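You operate a simulated robot arm through the tools that you are given. There is no shell and no other tool.

The job below is to be done with a simulated two-armed robot. You get a single attempt, and the scene is never put back.

## Task
Restart the line without the belt and fetch out the white roll.
Fine: stop the line, then that selector off, then start; roll from the drawer on to the green table; shut the drawer; other rolls stay. Set down upright: white roll.
Where things are to end (x, y in the base frame): white roll within 6 cm of [66, -5].

Only the result counts: the job must be done as asked and must still hold three seconds after the hand-in. Knocking over, shifting, dropping, spilling or breaking anything else fails it.

## Robot
Two 7-joint arms with fingered hands on one trunk that stands fixed in place. Base frame: the origin is at the foot of the trunk, x ahead of it, y to its left, z up; the work surface is at about z = 63.9. Lengths are in cm, angles in degrees, forces in N, time in s.
The left shoulder is at [11.4, 15.2, 96.9], the right one opposite. With the tool pointing down near the work surface each hand reaches from about 48 to 88 cm from the base axis, measured 20 degrees to its own side. Payload 3.8 kg a hand.
Tool frame (each hand has its own): the origin (TCP) lies between the finger pads and is the grasp point; the fingertips stand 3 cm ahead of it; z points along the fingers, y is the line along which they close. The gripper opens to 10.4 cm; its body begins 3.5 cm behind the TCP. The gripper is a hand of 5 fingers: y runs from the thumb to the fingers, the wrist lies at [-1.5, -10.4, -17.8] in the tool frame, and closing takes about 1.5 s.
Orientation is that of the tool frame in the base frame, as a unit quaternion [x, y, z, w]. With the fingers straight down and the wrist toward the robot, the tool's x, y and z point along [0, 1, 0], [1, 0, 0] and [0, 0, -1] of the base frame.

## Interface
- The arms move only by the tool apply_moves. It takes "left_increments", "right_increments" or both (then of equal length, played together; a hand with none holds still); each is a list of rows, each a list of 6 numbers: the turn, a rotation vector about the base's x, y, z in degrees, then the shift along the base's x, y, z in cm. In form: [[wx, wy, wz, tx, ty, tz], ...]. A call has 1 to 20 rows; each row is the pose to reach, as a shift and turn from the pose commanded when the call began. "left_gripper" and "right_gripper" are, for a hand that has rows, the opening, from 0 (shut) to 1 (fully open), set as the call begins (left out, the last holds). A row lasts 0.2 s, in which the tool goes at most 5 cm and 8.6 degrees; a call with a longer step from one row to the next is refused whole, and so is a gripper value outside its range. A pose out of reach is approached as far as the arm can. The call stops where the force on the tool passes 40 N (or 10 N more than at its start, if that is more) or the arm is blocked; 0.2 s more then pass. Each finger travels about 7.2 cm/s and halts on what it meets, pressing with about 34 N; the grip force reading is that of the motor and also rises with nothing between the fingers. The clock runs only during rows and for 0.2 s after the last one: add rows that repeat a pose to give the fingers time. The reply holds the time, the measured pose of the TCP, the force on the tool along the base axes, the opening and the grip force, in the units named above and with some noise, with the torque about the TCP (base axes, N m) and any sound that the robot's microphone picked up.
- Cameras (640 x 400 px; columns grow to the right, rows downward): "scene" is now at [24.88, -4.07, 110.4]; the picture's right is [-0.40, -0.90, 0.16], its down [-0.62, 0.14, -0.77] and it looks along [0.67, -0.41, -0.62] (base axes); focal length 214 px, centre (320, 200). "left" rides on the left gripper at [-8, -7.8, -14.1] in its tool frame; the picture's right is [-0.78, -0.30, 0.56], its down [0.54, -0.78, 0.33] and it looks along [0.33, 0.56, 0.76] (tool axes); focal length 247 px, centre (320, 200). "right" rides on the right gripper at [8, -7.8, -14.1] in its tool frame; the picture's right is [-0.78, 0.30, -0.56], its down [-0.53, -0.78, 0.33] and it looks along [-0.33, 0.56, 0.76] (tool axes); focal length 247 px, centre (320, 200). There is no depth. A picture from a camera that has moved, and an enlarged one, comes with that camera's place and axes in the base frame and with its lens.
- camera(camera): a new picture of that camera. It takes no simulated time.
- raise_lower(by): moves the trunk up (or, below 0, down) by that many cm; the arms and the scene camera ride with it, the base frame stays. It gives what a move gives, with no picture.
- set_fingers(index, middle, ring, little, thumb_bend, thumb_turn, hand): sets how far each is bent, from 0 (flat) to 1 (curled in); at 0.3 the hand is open as for a grip, at 0.7 the pads meet at the TCP. One left out holds its place. A second passes; each finger stops where it meets its share of the squeeze, and holds until it gets a number again. A gripper value or a shape takes the hand back. It gives what a move gives, with no picture; readings hold the bend of each and the force on index, middle, ring, little, thumb and palm. thumb_turn goes from beside the hand (0) to across from the fingers (1), as for a grip.
- grasp_type(shape, hand): the hand has 5 fingers and takes this shape, open, in about a second: jaw (thumb against the fingers, like two jaws); tri (thumb and two fingers); tip (a fingertip pinch); poke (one finger out to press); point (the index stretched); flat (the hand flat); cup (the hand cupped); fist (a fist). The gripper value then closes the fingers along that shape, each until it touches; the sizes above hold for jaw. It gives what a move gives, with no picture.
- pan_tilt(pan, tilt): turns the head with the scene camera to pan (to the left, within 80 degrees either way) and tilt (down, from -29 to 69), counted from straight ahead of the robot (the tilt from the chest, where the trunk bows). It gives what a move gives.
- close_up(camera, box): a new picture of the part [left, top, right, bottom] of that camera's present view, enlarged. It takes no simulated time.
- sign_off(): hands the job in; it is judged then, once.

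Places have to be worked out from the pictures, the camera data and where the tool is seen. Open the grippers and draw the arms clear of the work before you hand the job in, unless the task says otherwise.

The tools are called after ">>>" as a command line: name --argument value ..., lists and objects as JSON in quotes. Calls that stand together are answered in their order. apply_moves: Moves the arms, as the interface text tells. Its arguments: {"type":"object","properties":{"left_increments":{"type":"array"},"left_gripper":{"type":"number"},"right_increments":{"type":"array"},"right_gripper":{"type":"number"}},"required":[]} The other tools are called the same way: raise_lower (by) moves the trunk up or down; grasp_type (shape, hand) gives the hand a shape; set_fingers (index, middle, ring, little, thumb_bend, thumb_turn, hand) moves the fingers one by one; pan_tilt (pan, tilt) turns the head that bears the scene camera; camera (camera) takes a picture; close_up (camera, box) takes an enlarged picture of a part of a camera's view; sign_off () hands the job in.

At the start:

```text
clock: 0.0
left_tool_pos: [59.31, 15.69, 103.45]
left_orientation: [0.707, 0.708, -0.001, 0.0]
left_contact_force: [-0.6, -0.3, 0.6]
left_torque: [0.03, 0.01, -0.02]
left_finger_gap: 10.38
left_grasp_force: 0.1
left_shape: jaw
left_bend: [0.3, 0.3, 0.3, 0.3, 0.3, 0.98]
left_finger forces: [0.1, 0.0, 0.0, 0.1, 0.0, 0.0]
right_tool_pos: [40.02, -24.83, 111.64]
right_orientation: [0.707, 0.707, -0.001, 0.0]
right_contact_force: [-0.8, 0.3, -0.1]
right_torque: [0.0, -0.01, 0.01]
right_finger_gap: 10.38
right_grasp_force: 0.2
right_shape: jaw
right_bend: [0.3, 0.3, 0.3, 0.3, 0.3, 0.98]
right_finger forces: [0.1, 0.0, 0.1, 0.0, 0.1, 0.1]
trunk travel left (down, up): [-7.5, 38.1]
head pan, tilt (commanded): [-25.5, 19.1]
```

scene: 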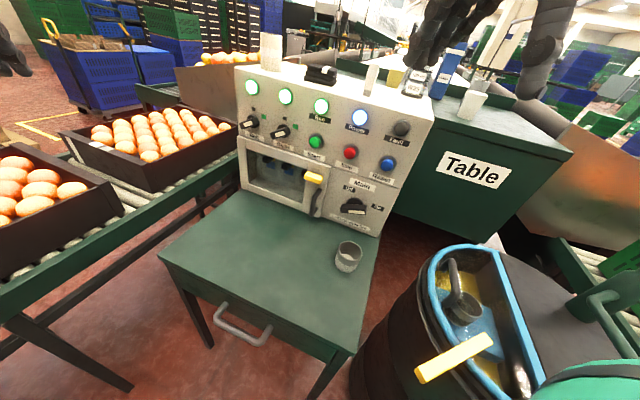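
right: 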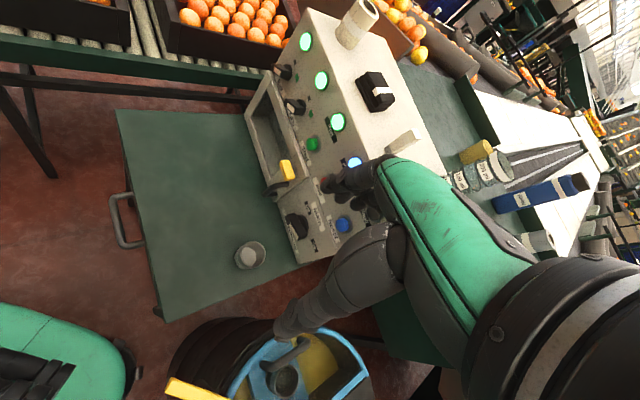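
left: 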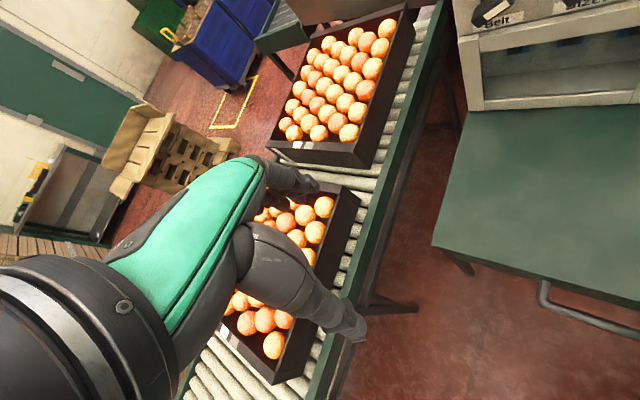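

The panel with lamps, selectors and buttons stands on the green table; I need to read the labels first, so I take enlarged views.

>>> close_up --camera "scene" --box '[230, 60, 440, 190]'

>>> close_up --camera "scene" --box '[230, 120, 440, 250]'

>>> close_up --camera "scene" --box '[360, 40, 560, 165]'

>>> close_up --camera "right" --box '[220, 0, 460, 150]'

>>> close_up --camera "right" --box '[220, 120, 460, 270]'

```text
3.05 times, centred on (335, 125) of scene
camera zoom: at [24.88, -4.07, 110.4], right [-0.4, -0.9, 0.16], down [-0.62, 0.14, -0.77], along [0.67, -0.41, -0.62], focal length 654 px, centre (274, 429)
```

zoom: 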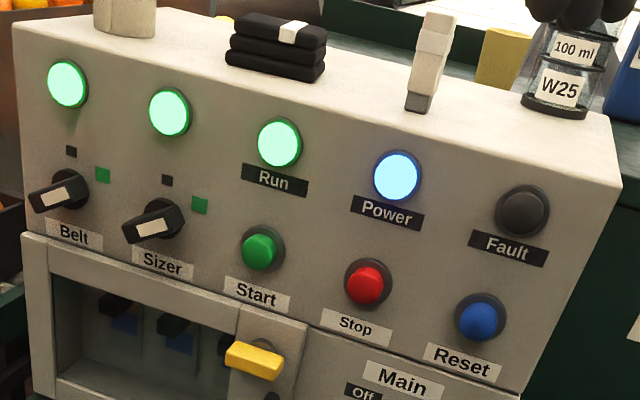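

```text
3.05 times, centred on (335, 185) of scene
camera zoom: at [24.88, -4.07, 110.4], right [-0.4, -0.9, 0.16], down [-0.62, 0.14, -0.77], along [0.67, -0.41, -0.62], focal length 654 px, centre (274, 246)
```

zoom: 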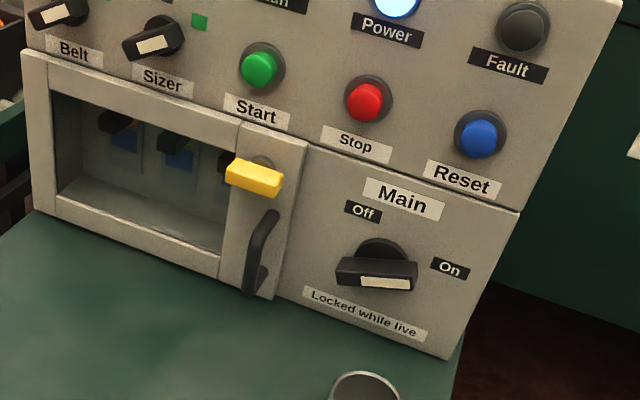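

```text
3.20 times, centred on (460, 102) of scene
camera zoom: at [24.88, -4.07, 110.4], right [-0.4, -0.9, 0.16], down [-0.62, 0.14, -0.77], along [0.67, -0.41, -0.62], focal length 686 px, centre (-128, 512)
```

zoom: 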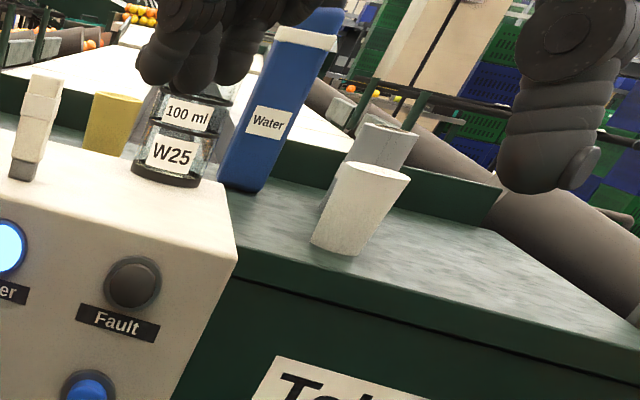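

```text
2.67 times, centred on (340, 75) of right
camera zoom: at [32.23, -16.74, 125.83], right [0.3, -0.78, 0.56], down [-0.78, -0.53, -0.33], along [0.56, -0.33, -0.76], focal length 659 px, centre (267, 533)
```

zoom: 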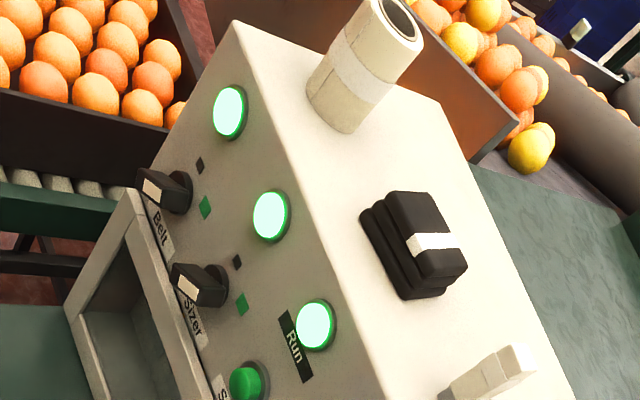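

```text
2.67 times, centred on (340, 195) of right
camera zoom: at [32.23, -16.74, 125.83], right [0.3, -0.78, 0.56], down [-0.78, -0.53, -0.33], along [0.56, -0.33, -0.76], focal length 659 px, centre (267, 213)
```

zoom: 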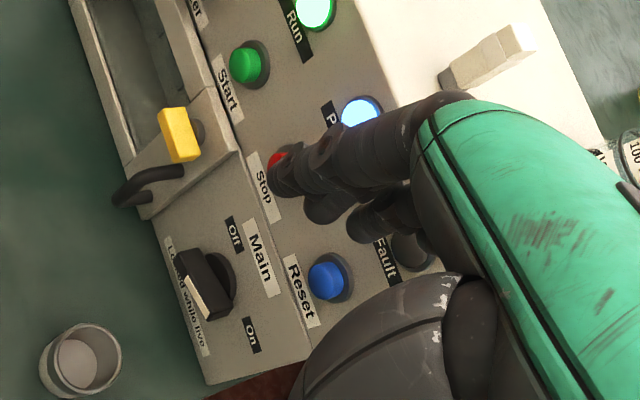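

Lamps for Belt, Sizer, Run and Power are lit, and both selectors point to their green marks (on); black marks straight up look like off. I now look lower with the head to see the drawer handle and table front.

>>> pan_tilt --pan -20 --tilt 50

>>> camera --camera "scene"

```text
clock: 1.0
left_tool_pos: [59.23, 15.59, 103.38]
left_orientation: [0.707, 0.708, -0.001, -0.001]
left_contact_force: [0.4, -0.3, 1.0]
left_torque: [-0.02, 0.0, 0.0]
left_finger_gap: 10.36
left_grasp_force: 0.0
left_shape: jaw
left_bend: [0.3, 0.3, 0.3, 0.3, 0.3, 0.98]
left_finger forces: [0.0, 0.0, 0.0, 0.1, 0.0, 0.1]
right_tool_pos: [40.0, -24.73, 111.75]
right_orientation: [0.707, 0.707, -0.001, 0.0]
right_contact_force: [0.5, -0.2, 0.3]
right_torque: [0.01, 0.0, -0.02]
right_finger_gap: 10.38
right_grasp_force: 0.0
right_shape: jaw
right_bend: [0.3, 0.3, 0.3, 0.3, 0.3, 0.98]
right_finger forces: [0.0, 0.1, 0.0, 0.0, 0.0, 0.1]
trunk travel left (down, up): [-7.5, 38.1]
head pan, tilt (commanded): [-20.0, 50.0]
```

```text
taken
camera scene: at [22.06, -2.69, 106.47], right [-0.32, -0.94, 0.13], down [-0.91, 0.26, -0.33], along [0.28, -0.22, -0.93], focal length 214 px, centre (320, 200)
```

scene: 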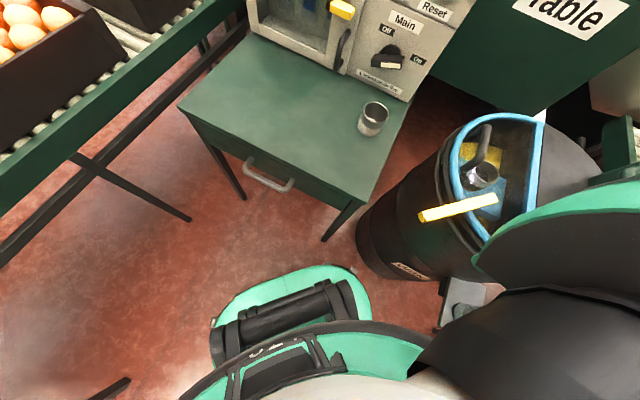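

The table's front edge runs roughly from (66, 11) to (32, -22), so the drawer pulls out toward the robot's left. I zoom in on the handle and table.

>>> close_up --camera "scene" --box '[170, 80, 400, 224]'

>>> close_up --camera "scene" --box '[240, 0, 440, 125]'

>>> camera --camera "left"

```text
2.78 times, centred on (285, 152) of scene
camera zoom: at [22.06, -2.69, 106.47], right [-0.32, -0.94, 0.13], down [-0.91, 0.26, -0.33], along [0.28, -0.22, -0.93], focal length 596 px, centre (417, 333)
```

zoom: 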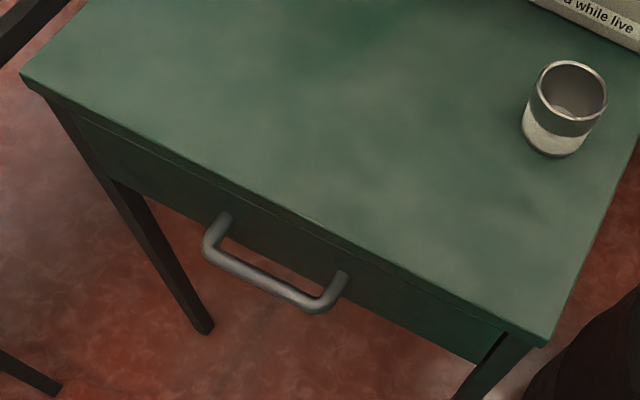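

```text
3.20 times, centred on (340, 62) of scene
camera zoom: at [22.06, -2.69, 106.47], right [-0.32, -0.94, 0.13], down [-0.91, 0.26, -0.33], along [0.28, -0.22, -0.93], focal length 686 px, centre (256, 640)
```

zoom: 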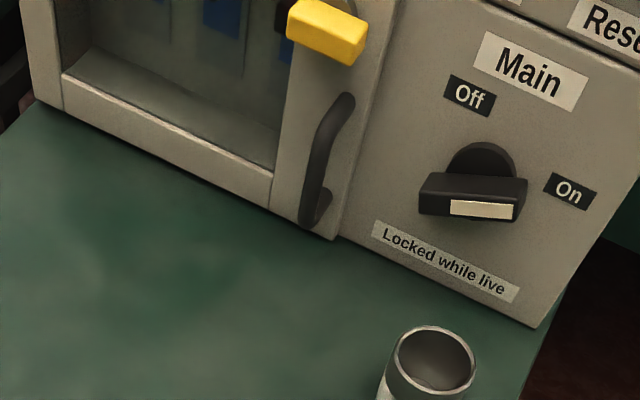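

```text
taken
camera left: at [51.52, 7.6, 117.55], right [-0.3, -0.78, -0.56], down [-0.78, 0.53, -0.33], along [0.55, 0.33, -0.76], focal length 247 px, centre (320, 200)
```

left: 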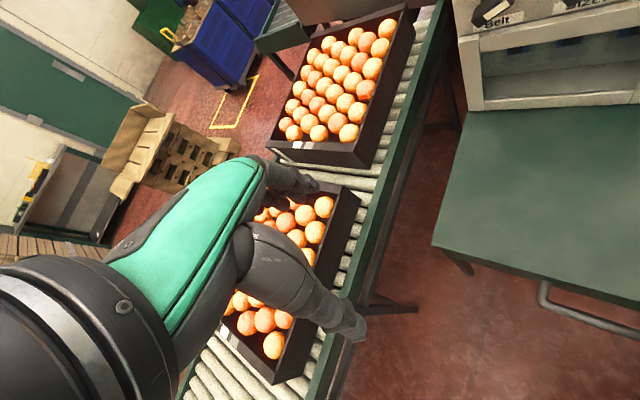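

I zoom tightly on the two selectors to judge exactly which way their pointers stand.

>>> pan_tilt --pan -25 --tilt 19

>>> close_up --camera "scene" --box '[235, 85, 305, 145]'

>>> close_up --camera "right" --box '[260, 30, 350, 130]'

>>> camera --camera "scene"

```text
clock: 1.9
left_tool_pos: [59.25, 15.59, 103.42]
left_orientation: [0.706, 0.708, 0.0, -0.001]
left_contact_force: [0.1, 0.1, 0.1]
left_torque: [0.01, -0.04, 0.01]
left_finger_gap: 10.38
left_grasp_force: 0.0
left_shape: jaw
left_bend: [0.3, 0.3, 0.3, 0.3, 0.3, 0.98]
left_finger forces: [0.0, 0.0, 0.1, 0.0, 0.0, 0.0]
right_tool_pos: [39.97, -24.78, 111.67]
right_orientation: [0.707, 0.707, 0.0, 0.001]
right_contact_force: [0.0, 1.1, 0.2]
right_torque: [-0.04, 0.01, 0.02]
right_finger_gap: 10.37
right_grasp_force: 0.0
right_shape: jaw
right_bend: [0.3, 0.3, 0.3, 0.3, 0.3, 0.98]
right_finger forces: [0.0, 0.0, 0.1, 0.1, 0.0, 0.1]
trunk travel left (down, up): [-7.5, 38.1]
head pan, tilt (commanded): [-25.0, 19.0]
```

```text
6.67 times, centred on (270, 115) of scene
camera zoom: at [24.92, -4.0, 110.4], right [-0.39, -0.91, 0.16], down [-0.62, 0.14, -0.77], along [0.68, -0.4, -0.62], focal length 1430 px, centre (653, 767)
```

zoom: 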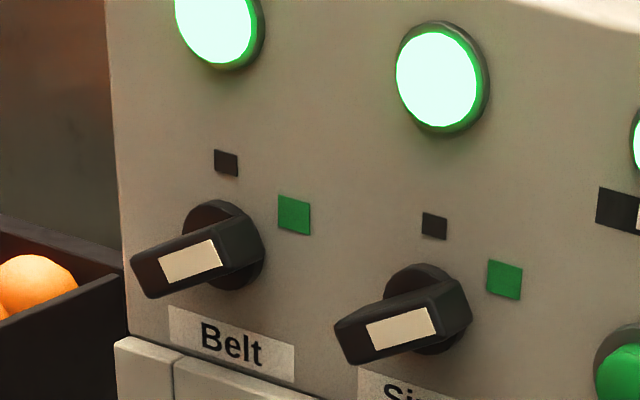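

```text
4.00 times, centred on (305, 80) of right
camera zoom: at [32.23, -16.74, 125.83], right [0.3, -0.78, 0.56], down [-0.78, -0.53, -0.33], along [0.56, -0.33, -0.76], focal length 988 px, centre (380, 680)
```

zoom: 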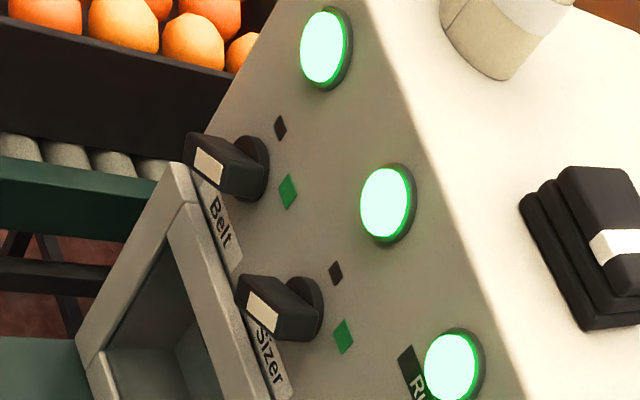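

```text
taken
camera scene: at [24.92, -4.0, 110.4], right [-0.39, -0.91, 0.16], down [-0.62, 0.14, -0.77], along [0.68, -0.4, -0.62], focal length 214 px, centre (320, 200)
```

scene: 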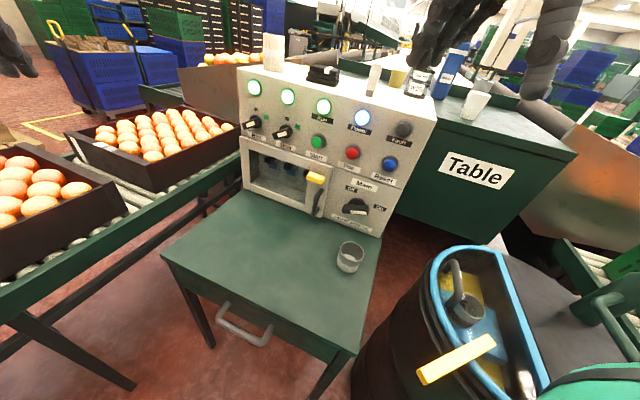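

The bars' white-marked ends point to the green marks (on at 45°), off is straight up. I estimate the Stop cap at about (64, -34, 88), Start at (70.6, -27, 88), the Belt knob at (82.7, -12.5, 88), with the panel normal along (0.707, -0.707, 0). I set the right hand to poke and look at where the finger stands.

>>> grasp_type --shape "poke" --hand "right"

>>> camera --camera "right"

>>> camera --camera "scene"

```text
clock: 2.8
left_tool_pos: [59.36, 15.71, 103.45]
left_orientation: [0.707, 0.707, 0.0, -0.001]
left_contact_force: [-0.2, 0.7, -0.5]
left_torque: [0.02, 0.0, -0.02]
left_finger_gap: 10.36
left_grasp_force: 0.1
left_shape: jaw
left_bend: [0.3, 0.3, 0.3, 0.3, 0.3, 0.98]
left_finger forces: [0.1, 0.1, 0.1, 0.0, 0.0, 0.1]
right_tool_pos: [39.94, -24.81, 111.6]
right_orientation: [0.707, 0.707, -0.001, 0.001]
right_contact_force: [0.6, -0.4, -0.1]
right_torque: [0.01, -0.06, 0.01]
right_finger_gap: 0.01
right_grasp_force: 0.0
right_shape: poke
right_bend: [0.7, 0.7, 0.99, 0.99, 1.0, 1.0]
right_finger forces: [0.0, 0.0, 0.0, 0.1, 0.0, 0.1]
trunk travel left (down, up): [-7.5, 38.1]
head pan, tilt (commanded): [-25.0, 19.0]
```

```text
taken
camera right: at [32.23, -16.74, 125.83], right [0.3, -0.78, 0.56], down [-0.78, -0.54, -0.33], along [0.56, -0.33, -0.76], focal length 247 px, centre (320, 200)
```

right: 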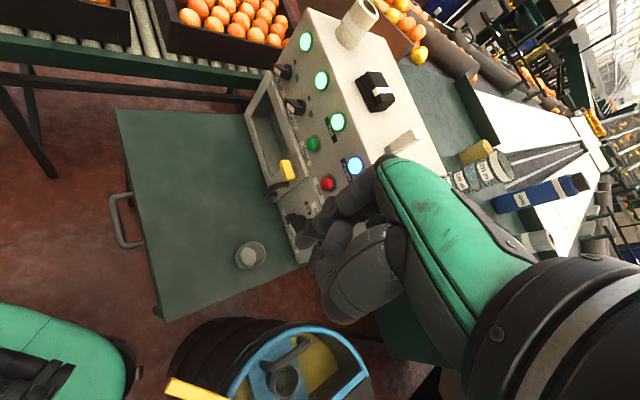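

```text
taken
camera scene: at [24.92, -4.0, 110.41], right [-0.39, -0.91, 0.16], down [-0.62, 0.14, -0.77], along [0.68, -0.4, -0.62], focal length 214 px, centre (320, 200)
```

scene: 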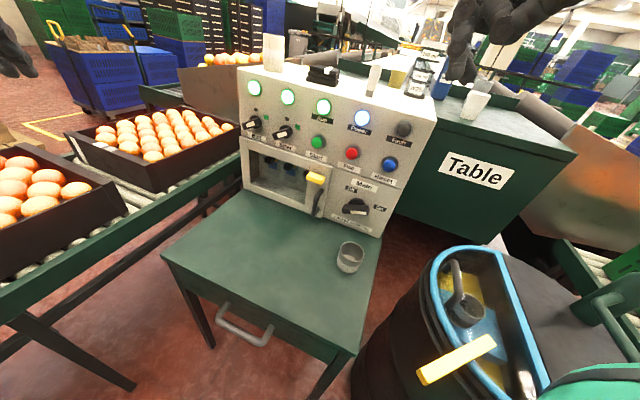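

I zoom on the hand to locate the poking fingertips relative to the TCP.

>>> close_up --camera "right" --box '[270, 140, 430, 340]'

>>> close_up --camera "scene" --box '[400, 0, 600, 110]'

```text
2.00 times, centred on (350, 240) of right
camera zoom: at [32.23, -16.74, 125.83], right [0.3, -0.78, 0.56], down [-0.78, -0.54, -0.33], along [0.56, -0.33, -0.76], focal length 494 px, centre (260, 120)
```

zoom: 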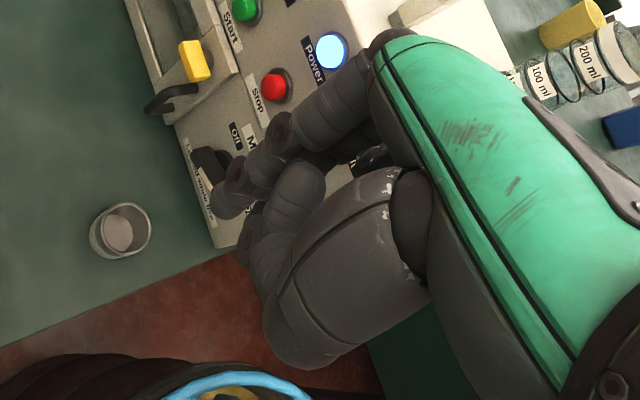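

```text
3.20 times, centred on (500, 55) of scene
camera zoom: at [24.92, -4.0, 110.41], right [-0.39, -0.91, 0.16], down [-0.62, 0.14, -0.77], along [0.68, -0.4, -0.62], focal length 686 px, centre (-256, 664)
```

zoom: 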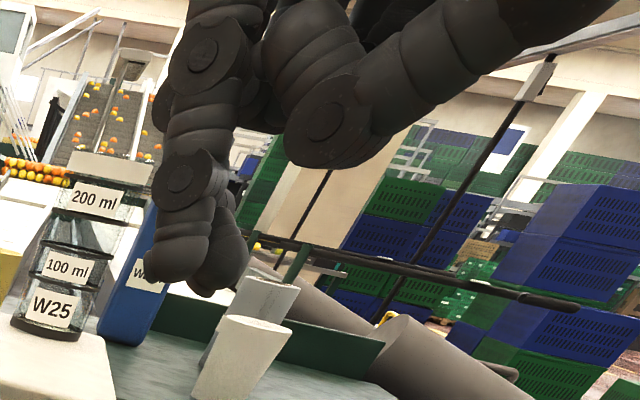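

The poking pair of fingertips stands about 3 cm ahead of the TCP. I turn the right hand to point into the panel and bring it in front of the Stop button with several cm clearance.

>>> apply_moves --right_increments '[[-2.9, -7.1, -2.9, 1.2, -0.1, -1], [-5.9, -14.1, -5.9, 2.4, -0.2, -2], [-8.8, -21.2, -8.8, 3.6, -0.3, -3], [-11.7, -28.3, -11.7, 4.8, -0.4, -4.5], [-14.7, -35.4, -14.7, 6, -0.5, -6], [-17.6, -42.4, -17.6, 7.2, -0.6, -8], [-20.5, -49.5, -20.5, 8.4, -0.7, -10], [-23.5, -56.6, -23.5, 9.6, -0.8, -12], [-26.4, -63.7, -26.4, 10.8, -0.9, -14.5], [-29.3, -70.8, -29.3, 12, -1, -17], [-32.3, -77.8, -32.3, 13.2, -1.0, -20], [-35.2, -84.9, -35.2, 14.4, -1.1, -23.4]]'

>>> camera --camera "scene"

>>> camera --camera "right"

>>> camera --camera "left"

```text
clock: 5.4
left_tool_pos: [59.05, 15.85, 103.35]
left_orientation: [0.708, 0.707, -0.001, 0.0]
left_contact_force: [0.1, 0.6, -0.4]
left_torque: [0.02, -0.01, 0.01]
left_finger_gap: 10.38
left_grasp_force: 0.1
left_shape: jaw
left_bend: [0.3, 0.3, 0.3, 0.3, 0.3, 0.98]
left_finger forces: [0.0, 0.0, 0.1, 0.0, 0.0, 0.0]
right_tool_pos: [63.14, -32.46, 97.63]
right_orientation: [0.658, 0.303, 0.274, 0.633]
right_contact_force: [-17.1, 21.7, -4.2]
right_torque: [0.42, 0.29, 0.02]
right_finger_gap: 0.0
right_grasp_force: 0.1
right_shape: poke
right_bend: [0.7, 0.7, 0.99, 0.99, 1.0, 1.0]
right_finger forces: [19.9, 7.7, 0.0, 0.1, 0.1, 0.0]
right hand out of reach, approached as far as the arm can: row 5, 6, 7, 8, 9, 10, 11, 12
trunk travel left (down, up): [-7.5, 38.1]
head pan, tilt (commanded): [-25.0, 19.0]
stopped in row 12 (right hand): the force on the tool passed its limit at 65 N (the readings are from after the stop); the commanded pose is now the measured one
```

```text
taken
camera scene: at [24.73, -3.57, 110.45], right [-0.39, -0.91, 0.16], down [-0.62, 0.13, -0.77], along [0.68, -0.4, -0.62], focal length 214 px, centre (320, 200)
```

scene: 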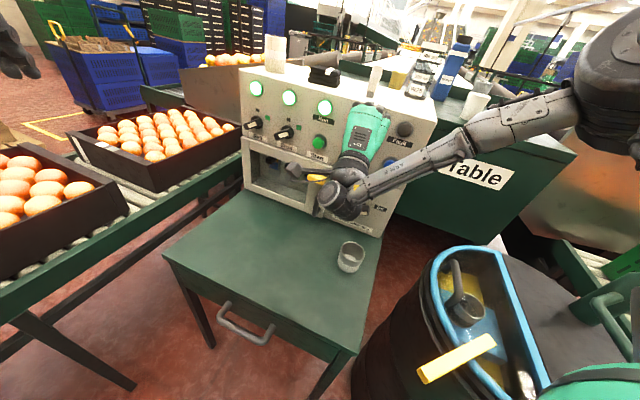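

```text
taken
camera right: at [57.62, -17.0, 90.34], right [-0.92, -0.21, 0.34], down [-0.15, -0.61, -0.78], along [0.37, -0.76, 0.53], focal length 247 px, centre (320, 200)
```

right: 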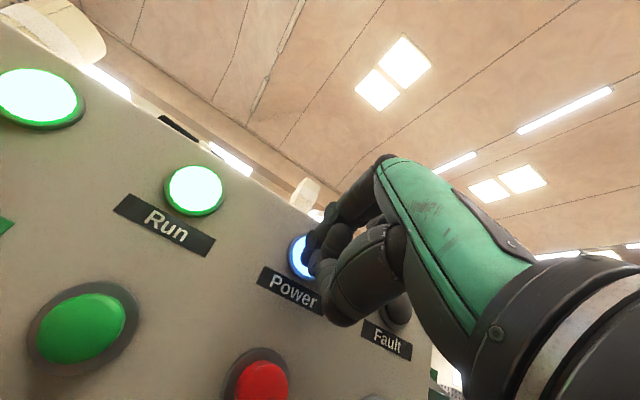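

```text
taken
camera left: at [51.37, 7.92, 117.51], right [-0.3, -0.78, -0.55], down [-0.78, 0.53, -0.33], along [0.55, 0.33, -0.76], focal length 247 px, centre (320, 200)
```

left: 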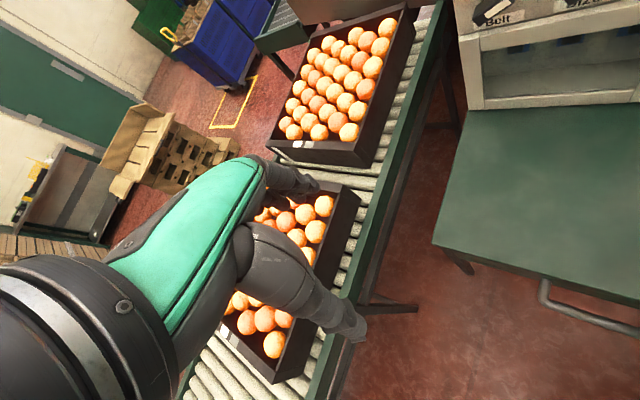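

The hand ran out of reach on the way and ended touching the Power lamp above Stop, with the pointing orientation nearly right. I back straight off from the panel by 3.5 cm.

>>> apply_moves --right_increments '[[0, 0, 0, -0.8, 0.8, 0], [0, 0, 0, -1.6, 1.6, 0], [0, 0, 0, -2.5, 2.5, 0]]'

>>> camera --camera "right"

>>> camera --camera "scene"

```text
clock: 6.2
left_tool_pos: [59.17, 15.58, 103.33]
left_orientation: [0.708, 0.706, -0.001, -0.002]
left_contact_force: [0.2, 0.4, -0.5]
left_torque: [0.01, -0.02, -0.01]
left_finger_gap: 10.37
left_grasp_force: 0.0
left_shape: jaw
left_bend: [0.3, 0.3, 0.3, 0.3, 0.3, 0.98]
left_finger forces: [0.1, 0.0, 0.1, 0.0, 0.0, 0.1]
right_tool_pos: [60.76, -30.66, 97.66]
right_orientation: [0.658, 0.297, 0.273, 0.636]
right_contact_force: [-0.5, 0.8, 2.0]
right_torque: [0.1, 0.07, -0.02]
right_finger_gap: 0.0
right_grasp_force: 0.1
right_shape: poke
right_bend: [0.7, 0.7, 0.99, 0.99, 1.0, 1.0]
right_finger forces: [0.1, 0.0, 0.1, 0.0, 0.0, 0.1]
right hand out of reach, approached as far as the arm can: row 1
trunk travel left (down, up): [-7.5, 38.1]
head pan, tilt (commanded): [-25.0, 19.0]
```

```text
taken
camera right: at [55.36, -15.04, 90.2], right [-0.92, -0.2, 0.33], down [-0.15, -0.61, -0.78], along [0.36, -0.77, 0.53], focal length 247 px, centre (320, 200)
```

right: 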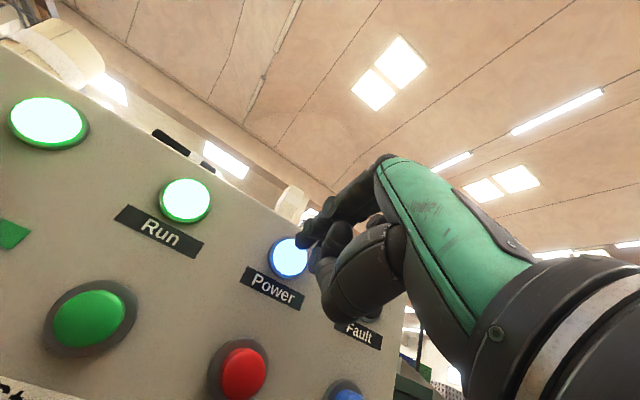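

```text
taken
camera scene: at [24.89, -4.07, 110.42], right [-0.39, -0.91, 0.16], down [-0.62, 0.14, -0.77], along [0.68, -0.4, -0.62], focal length 214 px, centre (320, 200)
```

scene: 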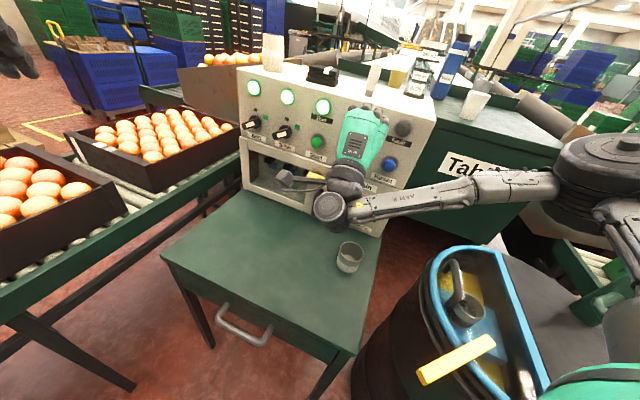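

Backed off cleanly and the arm follows again. I lower the hand toward the Stop height in small steps, keeping the tips about 1.5 cm off the cap.

>>> apply_moves --right_increments '[[0, 0, 0, -0.4, 0.4, -1.2], [0, 0, 0, -0.7, 0.7, -2.4], [0, 0, 0, -0.7, 0.7, -3.6], [0, 0, 0, -0.7, 0.7, -4.8]]'

>>> camera --camera "right"

```text
clock: 7.2
left_tool_pos: [59.4, 15.69, 103.27]
left_orientation: [0.706, 0.708, -0.001, -0.002]
left_contact_force: [0.7, 0.7, -0.4]
left_torque: [-0.04, 0.0, 0.0]
left_finger_gap: 10.38
left_grasp_force: 0.1
left_shape: jaw
left_bend: [0.3, 0.3, 0.3, 0.3, 0.3, 0.98]
left_finger forces: [0.0, 0.0, 0.0, 0.0, 0.0, 0.0]
right_tool_pos: [60.16, -30.05, 92.68]
right_orientation: [0.659, 0.298, 0.273, 0.635]
right_contact_force: [0.7, -0.7, -0.7]
right_torque: [0.0, 0.02, 0.0]
right_finger_gap: 0.01
right_grasp_force: 0.1
right_shape: poke
right_bend: [0.7, 0.7, 0.99, 0.99, 1.0, 1.0]
right_finger forces: [0.0, 0.1, 0.0, 0.0, 0.1, 0.0]
right hand out of reach, approached as far as the arm can: row 4
trunk travel left (down, up): [-7.5, 38.1]
head pan, tilt (commanded): [-25.0, 19.0]
```

```text
taken
camera right: at [54.71, -14.49, 85.48], right [-0.92, -0.2, 0.34], down [-0.15, -0.61, -0.78], along [0.36, -0.77, 0.53], focal length 247 px, centre (320, 200)
```

right: 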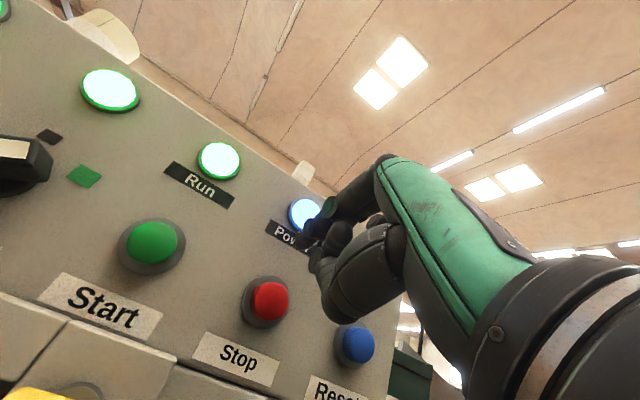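

The pose is at the arm's limit at z≈92.7 with the tips at the right lateral position, so I lower the trunk 4.5 cm to bring the fingers level with the Stop button.

>>> raise_lower --by -4.5

>>> camera --camera "right"

>>> camera --camera "scene"

```text
clock: 8.1
left_tool_pos: [59.19, 15.68, 99.04]
left_orientation: [0.707, 0.707, 0.0, 0.0]
left_contact_force: [-0.6, 0.0, -0.3]
left_torque: [0.0, 0.0, 0.02]
left_finger_gap: 10.38
left_grasp_force: 0.1
left_shape: jaw
left_bend: [0.3, 0.3, 0.3, 0.3, 0.3, 0.98]
left_finger forces: [0.0, 0.0, 0.0, 0.0, 0.1, 0.0]
right_tool_pos: [60.12, -30.1, 88.49]
right_orientation: [0.659, 0.294, 0.273, 0.636]
right_contact_force: [-0.6, -0.2, 0.5]
right_torque: [0.03, 0.03, -0.02]
right_finger_gap: 0.0
right_grasp_force: 0.0
right_shape: poke
right_bend: [0.7, 0.7, 0.99, 0.99, 1.0, 1.0]
right_finger forces: [0.0, 0.1, 0.0, 0.1, 0.1, 0.0]
trunk travel left (down, up): [-3.0, 42.6]
head pan, tilt (commanded): [-25.0, 19.0]
```

```text
taken
camera right: at [54.76, -14.45, 81.13], right [-0.92, -0.2, 0.33], down [-0.15, -0.61, -0.78], along [0.36, -0.77, 0.53], focal length 247 px, centre (320, 200)
```

right: 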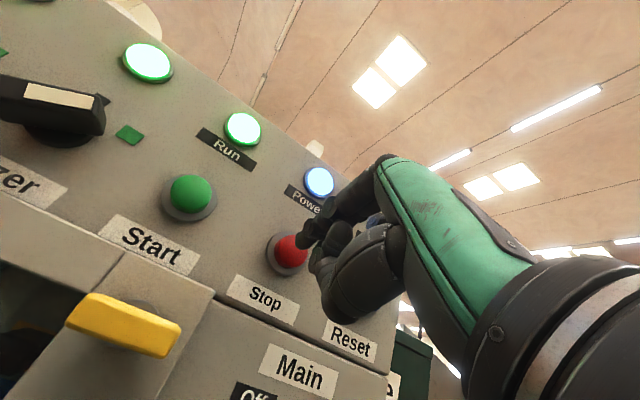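

```text
taken
camera scene: at [28.34, -4.0, 103.22], right [-0.38, -0.91, 0.19], down [-0.69, 0.14, -0.71], along [0.62, -0.4, -0.68], focal length 214 px, centre (320, 200)
```

scene: 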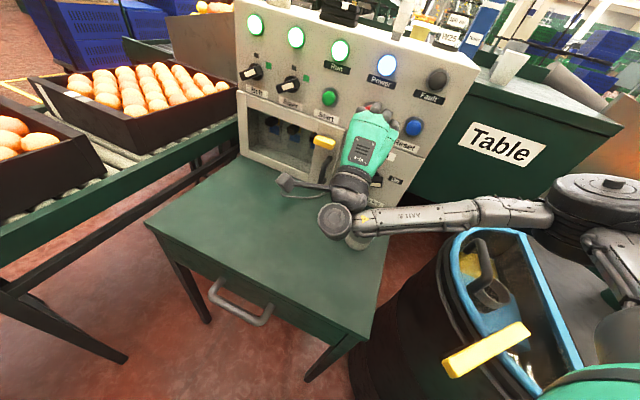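

The fingertips line up with the Stop cap about 3 cm ahead. I advance straight into the panel in half-centimetre steps and pull back a little afterwards only if pressed.

>>> apply_moves --right_increments '[[0, 0, 0, 0.5, -0.5, 0], [0, 0, 0, 1.0, -1.0, 0], [0, 0, 0, 1.4, -1.4, 0], [0, 0, 0, 1.8, -1.8, 0], [0, 0, 0, 2.1, -2.1, 0], [0, 0, 0, 2.4, -2.4, 0]]'

>>> camera --camera "right"

>>> camera --camera "scene"

```text
clock: 9.5
left_tool_pos: [58.76, 16.1, 99.1]
left_orientation: [0.707, 0.707, 0.0, 0.002]
left_contact_force: [0.0, 0.9, -0.7]
left_torque: [-0.03, 0.02, -0.01]
left_finger_gap: 10.36
left_grasp_force: 0.0
left_shape: jaw
left_bend: [0.3, 0.3, 0.3, 0.3, 0.3, 0.98]
left_finger forces: [0.1, 0.0, 0.0, 0.0, 0.0, 0.0]
right_tool_pos: [62.18, -31.77, 88.73]
right_orientation: [0.656, 0.297, 0.276, 0.637]
right_contact_force: [-22.4, 29.0, 7.2]
right_torque: [0.03, -0.07, 0.33]
right_finger_gap: 0.0
right_grasp_force: 0.1
right_shape: poke
right_bend: [0.7, 0.7, 0.99, 0.99, 1.0, 1.0]
right_finger forces: [33.0, 4.3, 0.1, 0.0, 0.0, 0.0]
trunk travel left (down, up): [-3.0, 42.6]
head pan, tilt (commanded): [-25.0, 19.0]
heard: click
```

```text
taken
camera right: at [56.76, -16.25, 81.43], right [-0.92, -0.21, 0.33], down [-0.14, -0.61, -0.78], along [0.36, -0.76, 0.53], focal length 247 px, centre (320, 200)
```

right: 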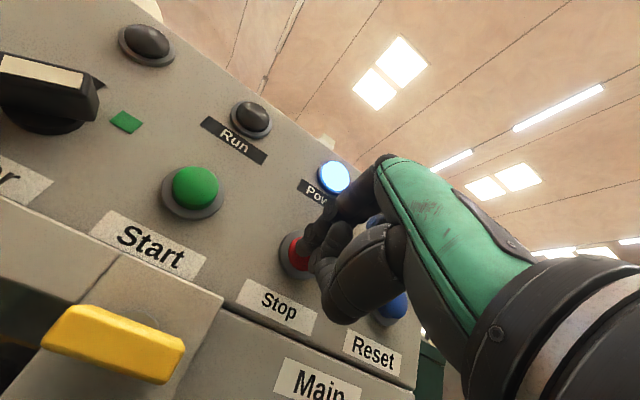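

```text
taken
camera scene: at [27.98, -3.46, 103.35], right [-0.38, -0.91, 0.19], down [-0.69, 0.13, -0.71], along [0.62, -0.4, -0.67], focal length 214 px, centre (320, 200)
```

scene: 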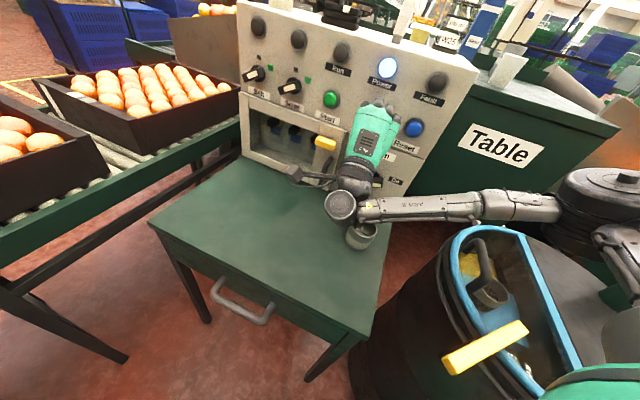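

Stop worked: a click, and the Belt, Sizer and Run lamps went dark. I back the right hand off from the panel, and prepare the left hand (whose approach to the Belt knob is straighter) with a thumb-and-two-finger shape.

>>> apply_moves --right_increments '[[0, 0, 0, -1.0, 1.0, 0], [0, 0, 0, -2.0, 2.0, 0], [0, 0, 0, -2.6, 2.6, 0]]'

>>> grasp_type --shape "tri" --hand "left"

>>> camera --camera "left"

>>> camera --camera "scene"

```text
clock: 10.3
left_tool_pos: [59.26, 15.71, 98.8]
left_orientation: [0.707, 0.707, -0.001, -0.002]
left_contact_force: [0.5, -0.5, -0.8]
left_torque: [0.04, 0.0, -0.01]
left_finger_gap: 10.37
left_grasp_force: 0.0
left_shape: jaw
left_bend: [0.3, 0.3, 0.3, 0.3, 0.3, 0.98]
left_finger forces: [0.0, 0.0, 0.0, 0.0, 0.0, 0.1]
right_tool_pos: [60.09, -29.91, 88.12]
right_orientation: [0.66, 0.296, 0.271, 0.636]
right_contact_force: [0.0, 0.0, -0.8]
right_torque: [-0.02, -0.04, 0.04]
right_finger_gap: 0.0
right_grasp_force: 0.1
right_shape: poke
right_bend: [0.7, 0.7, 0.99, 0.99, 1.0, 1.0]
right_finger forces: [0.0, 0.0, 0.1, 0.1, 0.0, 0.0]
trunk travel left (down, up): [-3.0, 42.6]
head pan, tilt (commanded): [-25.0, 19.0]
```

```text
clock: 11.2
left_tool_pos: [59.26, 15.56, 98.88]
left_orientation: [0.707, 0.707, -0.001, -0.002]
left_contact_force: [0.5, -0.3, 0.6]
left_torque: [0.0, 0.02, 0.03]
left_finger_gap: 10.38
left_grasp_force: 0.1
left_shape: tri
left_bend: [0.3, 0.3, 0.99, 0.99, 0.3, 0.98]
left_finger forces: [0.1, 0.0, 0.0, 0.0, 0.0, 0.0]
right_tool_pos: [60.07, -29.81, 88.09]
right_orientation: [0.659, 0.296, 0.273, 0.635]
right_contact_force: [0.1, 0.5, 0.7]
right_torque: [0.0, -0.01, 0.01]
right_finger_gap: 0.01
right_grasp_force: 0.0
right_shape: poke
right_bend: [0.7, 0.7, 0.99, 0.99, 1.0, 1.0]
right_finger forces: [0.0, 0.1, 0.1, 0.0, 0.0, 0.1]
trunk travel left (down, up): [-3.0, 42.6]
head pan, tilt (commanded): [-25.0, 19.0]
```

```text
taken
camera left: at [51.56, 7.56, 112.97], right [-0.3, -0.78, -0.56], down [-0.78, 0.53, -0.33], along [0.55, 0.33, -0.76], focal length 247 px, centre (320, 200)
```

left: 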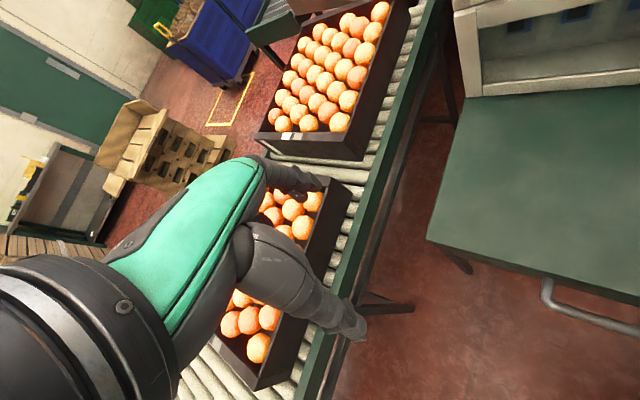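

```text
taken
camera scene: at [28.45, -3.99, 103.16], right [-0.38, -0.91, 0.19], down [-0.69, 0.14, -0.71], along [0.62, -0.4, -0.68], focal length 214 px, centre (320, 200)
```

scene: 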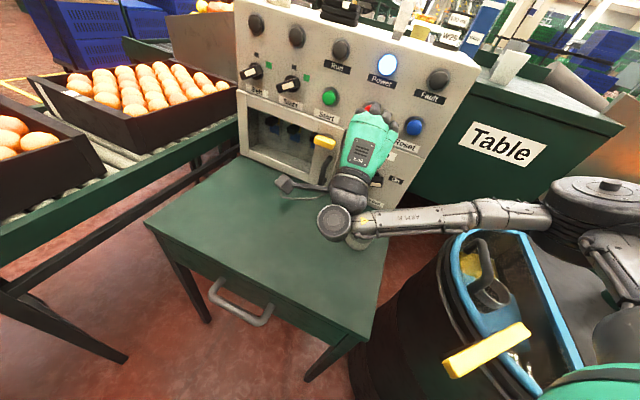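

The right hand's camera bracket is near where the left forearm will pass, so I lift the right hand straight up, keeping its orientation, well above that path.

>>> apply_moves --right_increments '[[0, 0, 0, -0.3, 0.3, 2.5], [0, 0, 0, -0.6, 0.6, 6], [0, 0, 0, -0.8, 0.8, 10], [0, 0, 0, -0.8, 0.8, 14], [0, 0, 0, -0.8, 0.8, 18], [0, 0, 0, -0.8, 0.8, 22]]'

>>> camera --camera "scene"

```text
clock: 12.6
left_tool_pos: [59.33, 15.55, 98.83]
left_orientation: [0.707, 0.707, -0.001, -0.001]
left_contact_force: [0.7, -0.5, -0.4]
left_torque: [0.01, -0.01, 0.0]
left_finger_gap: 10.4
left_grasp_force: 0.1
left_shape: tri
left_bend: [0.3, 0.3, 0.99, 0.99, 0.3, 0.98]
left_finger forces: [0.0, 0.0, 0.0, 0.0, 0.0, 0.0]
right_tool_pos: [59.07, -28.94, 110.22]
right_orientation: [0.659, 0.297, 0.273, 0.635]
right_contact_force: [-0.7, 0.0, -0.4]
right_torque: [-0.03, -0.01, -0.02]
right_finger_gap: 0.0
right_grasp_force: 0.1
right_shape: poke
right_bend: [0.7, 0.7, 0.99, 0.99, 1.0, 1.0]
right_finger forces: [0.0, 0.0, 0.0, 0.1, 0.0, 0.1]
trunk travel left (down, up): [-3.0, 42.6]
head pan, tilt (commanded): [-25.0, 19.0]
```

```text
taken
camera scene: at [28.4, -3.97, 103.18], right [-0.38, -0.91, 0.19], down [-0.69, 0.14, -0.71], along [0.62, -0.4, -0.68], focal length 214 px, centre (320, 200)
```

scene: 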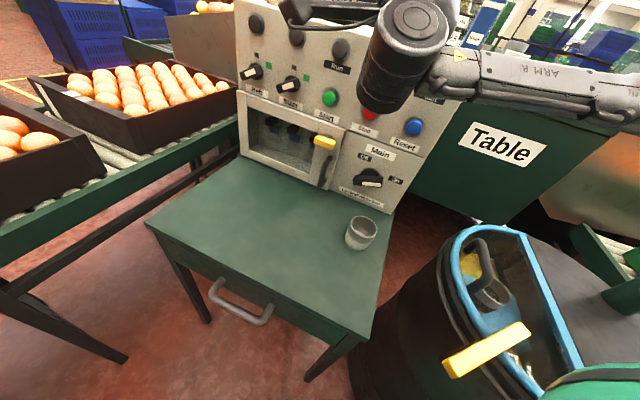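

The way is clear. I bring the left hand in front of the Belt knob, turning it to point into the panel with its closing line square across the 45° bar, stopping about 6 cm short.

>>> apply_moves --left_increments '[[-5.8, -5.8, 0, 1.5, -2, -1], [-11.6, -11.6, 0, 3, -4, -2], [-17.3, -17.3, 0, 4.6, -5.9, -3], [-23.1, -23.1, 0, 6.1, -7.8, -4], [-28.9, -28.9, 0, 7.6, -9.8, -5], [-34.7, -34.7, 0, 9.2, -11.7, -6], [-40.5, -40.5, 0, 10.7, -13.7, -7], [-46.3, -46.3, 0, 12.2, -15.6, -8], [-52, -52, 0, 13.8, -17.6, -9], [-57.8, -57.8, 0, 15.3, -19.5, -10], [-63.6, -63.6, 0, 16.8, -21.5, -10.9]]' --left_gripper 0.6

>>> camera --camera "left"

>>> camera --camera "scene"

>>> camera --camera "right"

```text
clock: 15.0
left_tool_pos: [76.31, -5.81, 87.81]
left_orientation: [0.501, 0.501, 0.0, 0.705]
left_contact_force: [0.1, 0.1, -0.2]
left_torque: [0.01, -0.02, 0.04]
left_finger_gap: 6.24
left_grasp_force: 0.1
left_shape: tri
left_bend: [0.74, 0.41, 0.99, 0.99, 0.65, 1.0]
left_finger forces: [0.0, 0.1, 0.0, 0.1, 0.0, 0.0]
right_tool_pos: [59.1, -29.13, 110.09]
right_orientation: [0.659, 0.297, 0.272, 0.635]
right_contact_force: [-0.9, 0.2, 0.3]
right_torque: [0.01, 0.0, 0.03]
right_finger_gap: 0.01
right_grasp_force: 0.1
right_shape: poke
right_bend: [0.7, 0.7, 0.99, 0.99, 1.0, 1.0]
right_finger forces: [0.0, 0.0, 0.0, 0.1, 0.1, 0.0]
trunk travel left (down, up): [-3.0, 42.6]
head pan, tilt (commanded): [-25.0, 19.0]
```

```text
taken
camera left: at [58.38, -3.86, 88.08], right [-0.14, -0.93, 0.34], down [0.11, -0.35, -0.93], along [0.98, -0.09, 0.15], focal length 247 px, centre (320, 200)
```

left: 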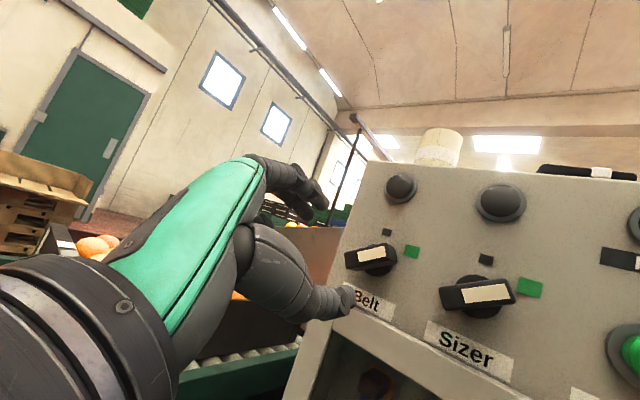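

```text
taken
camera scene: at [28.49, -4.06, 103.14], right [-0.38, -0.91, 0.19], down [-0.69, 0.14, -0.71], along [0.62, -0.4, -0.68], focal length 214 px, centre (320, 200)
```

scene: 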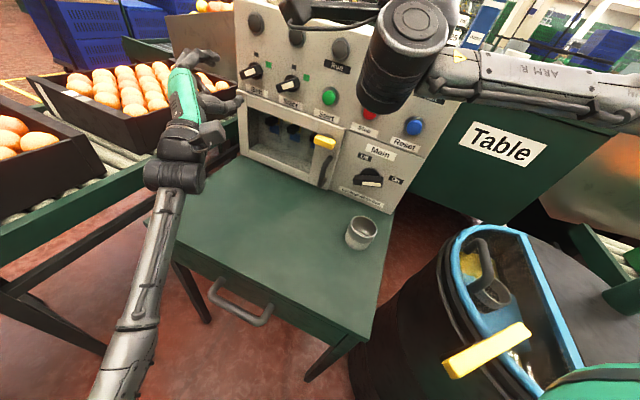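

```text
taken
camera right: at [53.77, -13.4, 102.8], right [-0.92, -0.2, 0.33], down [-0.15, -0.6, -0.78], along [0.36, -0.77, 0.53], focal length 247 px, centre (320, 200)
```

right: 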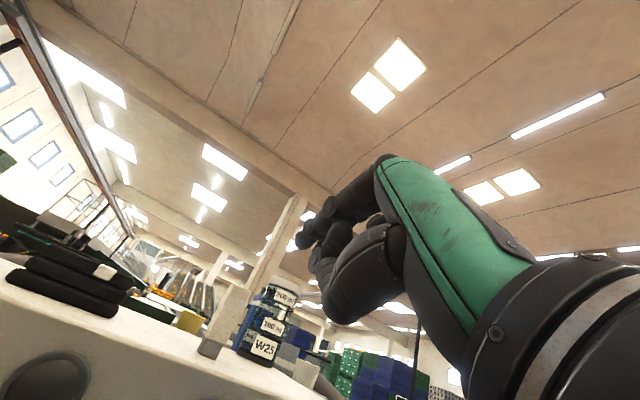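

The left hand reached the pose exactly. The finger bends look uneven, so I zoom in on the hand and knob before closing in.

>>> close_up --camera "left" --box '[220, 130, 460, 340]'

>>> close_up --camera "scene" --box '[140, 30, 300, 210]'

```text
1.90 times, centred on (340, 235) of left
camera zoom: at [58.38, -3.86, 88.08], right [-0.14, -0.93, 0.34], down [0.11, -0.35, -0.93], along [0.98, -0.09, 0.15], focal length 470 px, centre (282, 133)
```

zoom: 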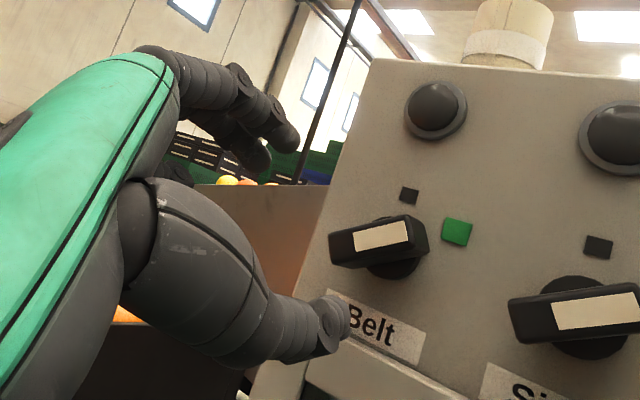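

```text
2.22 times, centred on (220, 120) of scene
camera zoom: at [28.49, -4.06, 103.14], right [-0.38, -0.91, 0.19], down [-0.69, 0.14, -0.71], along [0.62, -0.4, -0.68], focal length 477 px, centre (542, 378)
```

zoom: 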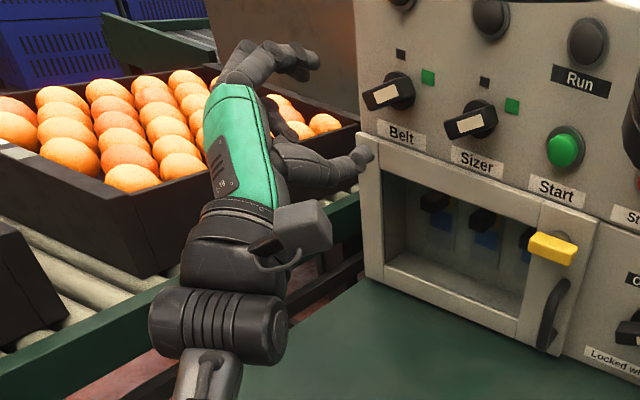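

From this closer view the Belt bar lies about 60° from vertical (30° above horizontal), centre about q-axis (82.4, -12.7, 88.1). I roll the hand 15° clockwise to square up with the bar and approach half-way.

>>> apply_moves --left_increments '[[5.3, -5.3, 0, 0.9, -1.1, 0.1], [10.6, -10.6, 0, 1.8, -2.2, 0.2], [10.6, -10.6, 0, 2.6, -3.0, 0.2], [10.6, -10.6, 0, 2.6, -3.0, 0.2]]' --left_gripper 0.6

>>> close_up --camera "left" --box '[200, 100, 440, 340]'

>>> close_up --camera "scene" --box '[140, 10, 320, 140]'

```text
clock: 16.0
left_tool_pos: [78.81, -9.08, 88.0]
left_orientation: [0.562, 0.431, 0.092, 0.7]
left_contact_force: [0.9, 0.1, -0.6]
left_torque: [0.01, 0.04, -0.02]
left_finger_gap: 6.27
left_grasp_force: 0.0
left_shape: tri
left_bend: [0.74, 0.41, 0.99, 0.99, 0.65, 1.0]
left_finger forces: [0.0, 0.1, 0.1, 0.0, 0.0, 0.0]
right_tool_pos: [59.11, -28.93, 110.12]
right_orientation: [0.659, 0.297, 0.272, 0.635]
right_contact_force: [-1.0, 0.1, 0.8]
right_torque: [-0.02, -0.01, 0.0]
right_finger_gap: 0.0
right_grasp_force: 0.0
right_shape: poke
right_bend: [0.7, 0.7, 0.99, 0.99, 1.0, 1.0]
right_finger forces: [0.0, 0.0, 0.0, 0.0, 0.0, 0.1]
trunk travel left (down, up): [-3.0, 42.6]
head pan, tilt (commanded): [-25.0, 19.0]
```

```text
1.67 times, centred on (320, 220) of left
camera zoom: at [61.13, -6.62, 85.45], right [-0.19, -0.97, 0.13], down [0.29, -0.18, -0.94], along [0.94, -0.14, 0.31], focal length 412 px, centre (320, 167)
```

zoom: 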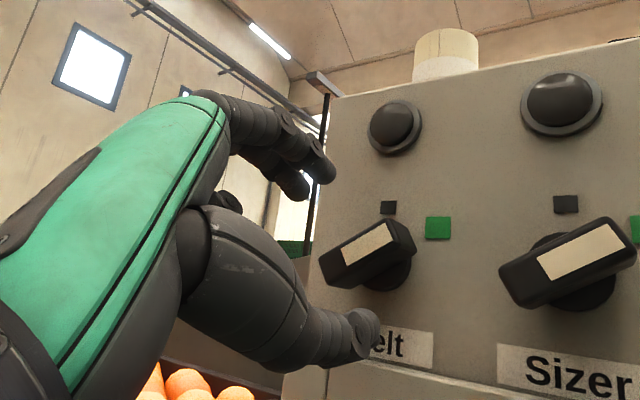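

```text
3.08 times, centred on (230, 75) of scene
camera zoom: at [28.46, -3.99, 103.16], right [-0.38, -0.91, 0.19], down [-0.69, 0.14, -0.71], along [0.62, -0.4, -0.68], focal length 660 px, centre (597, 585)
```

zoom: 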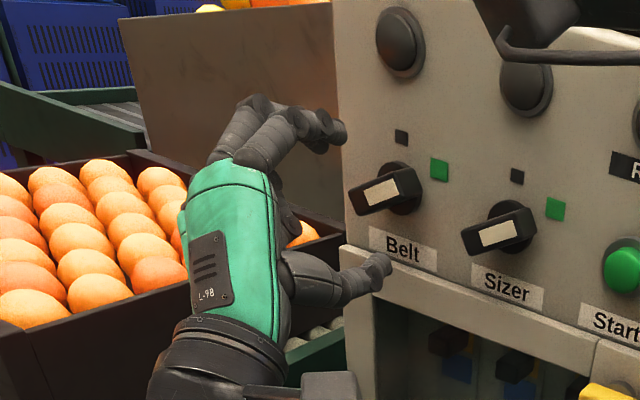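

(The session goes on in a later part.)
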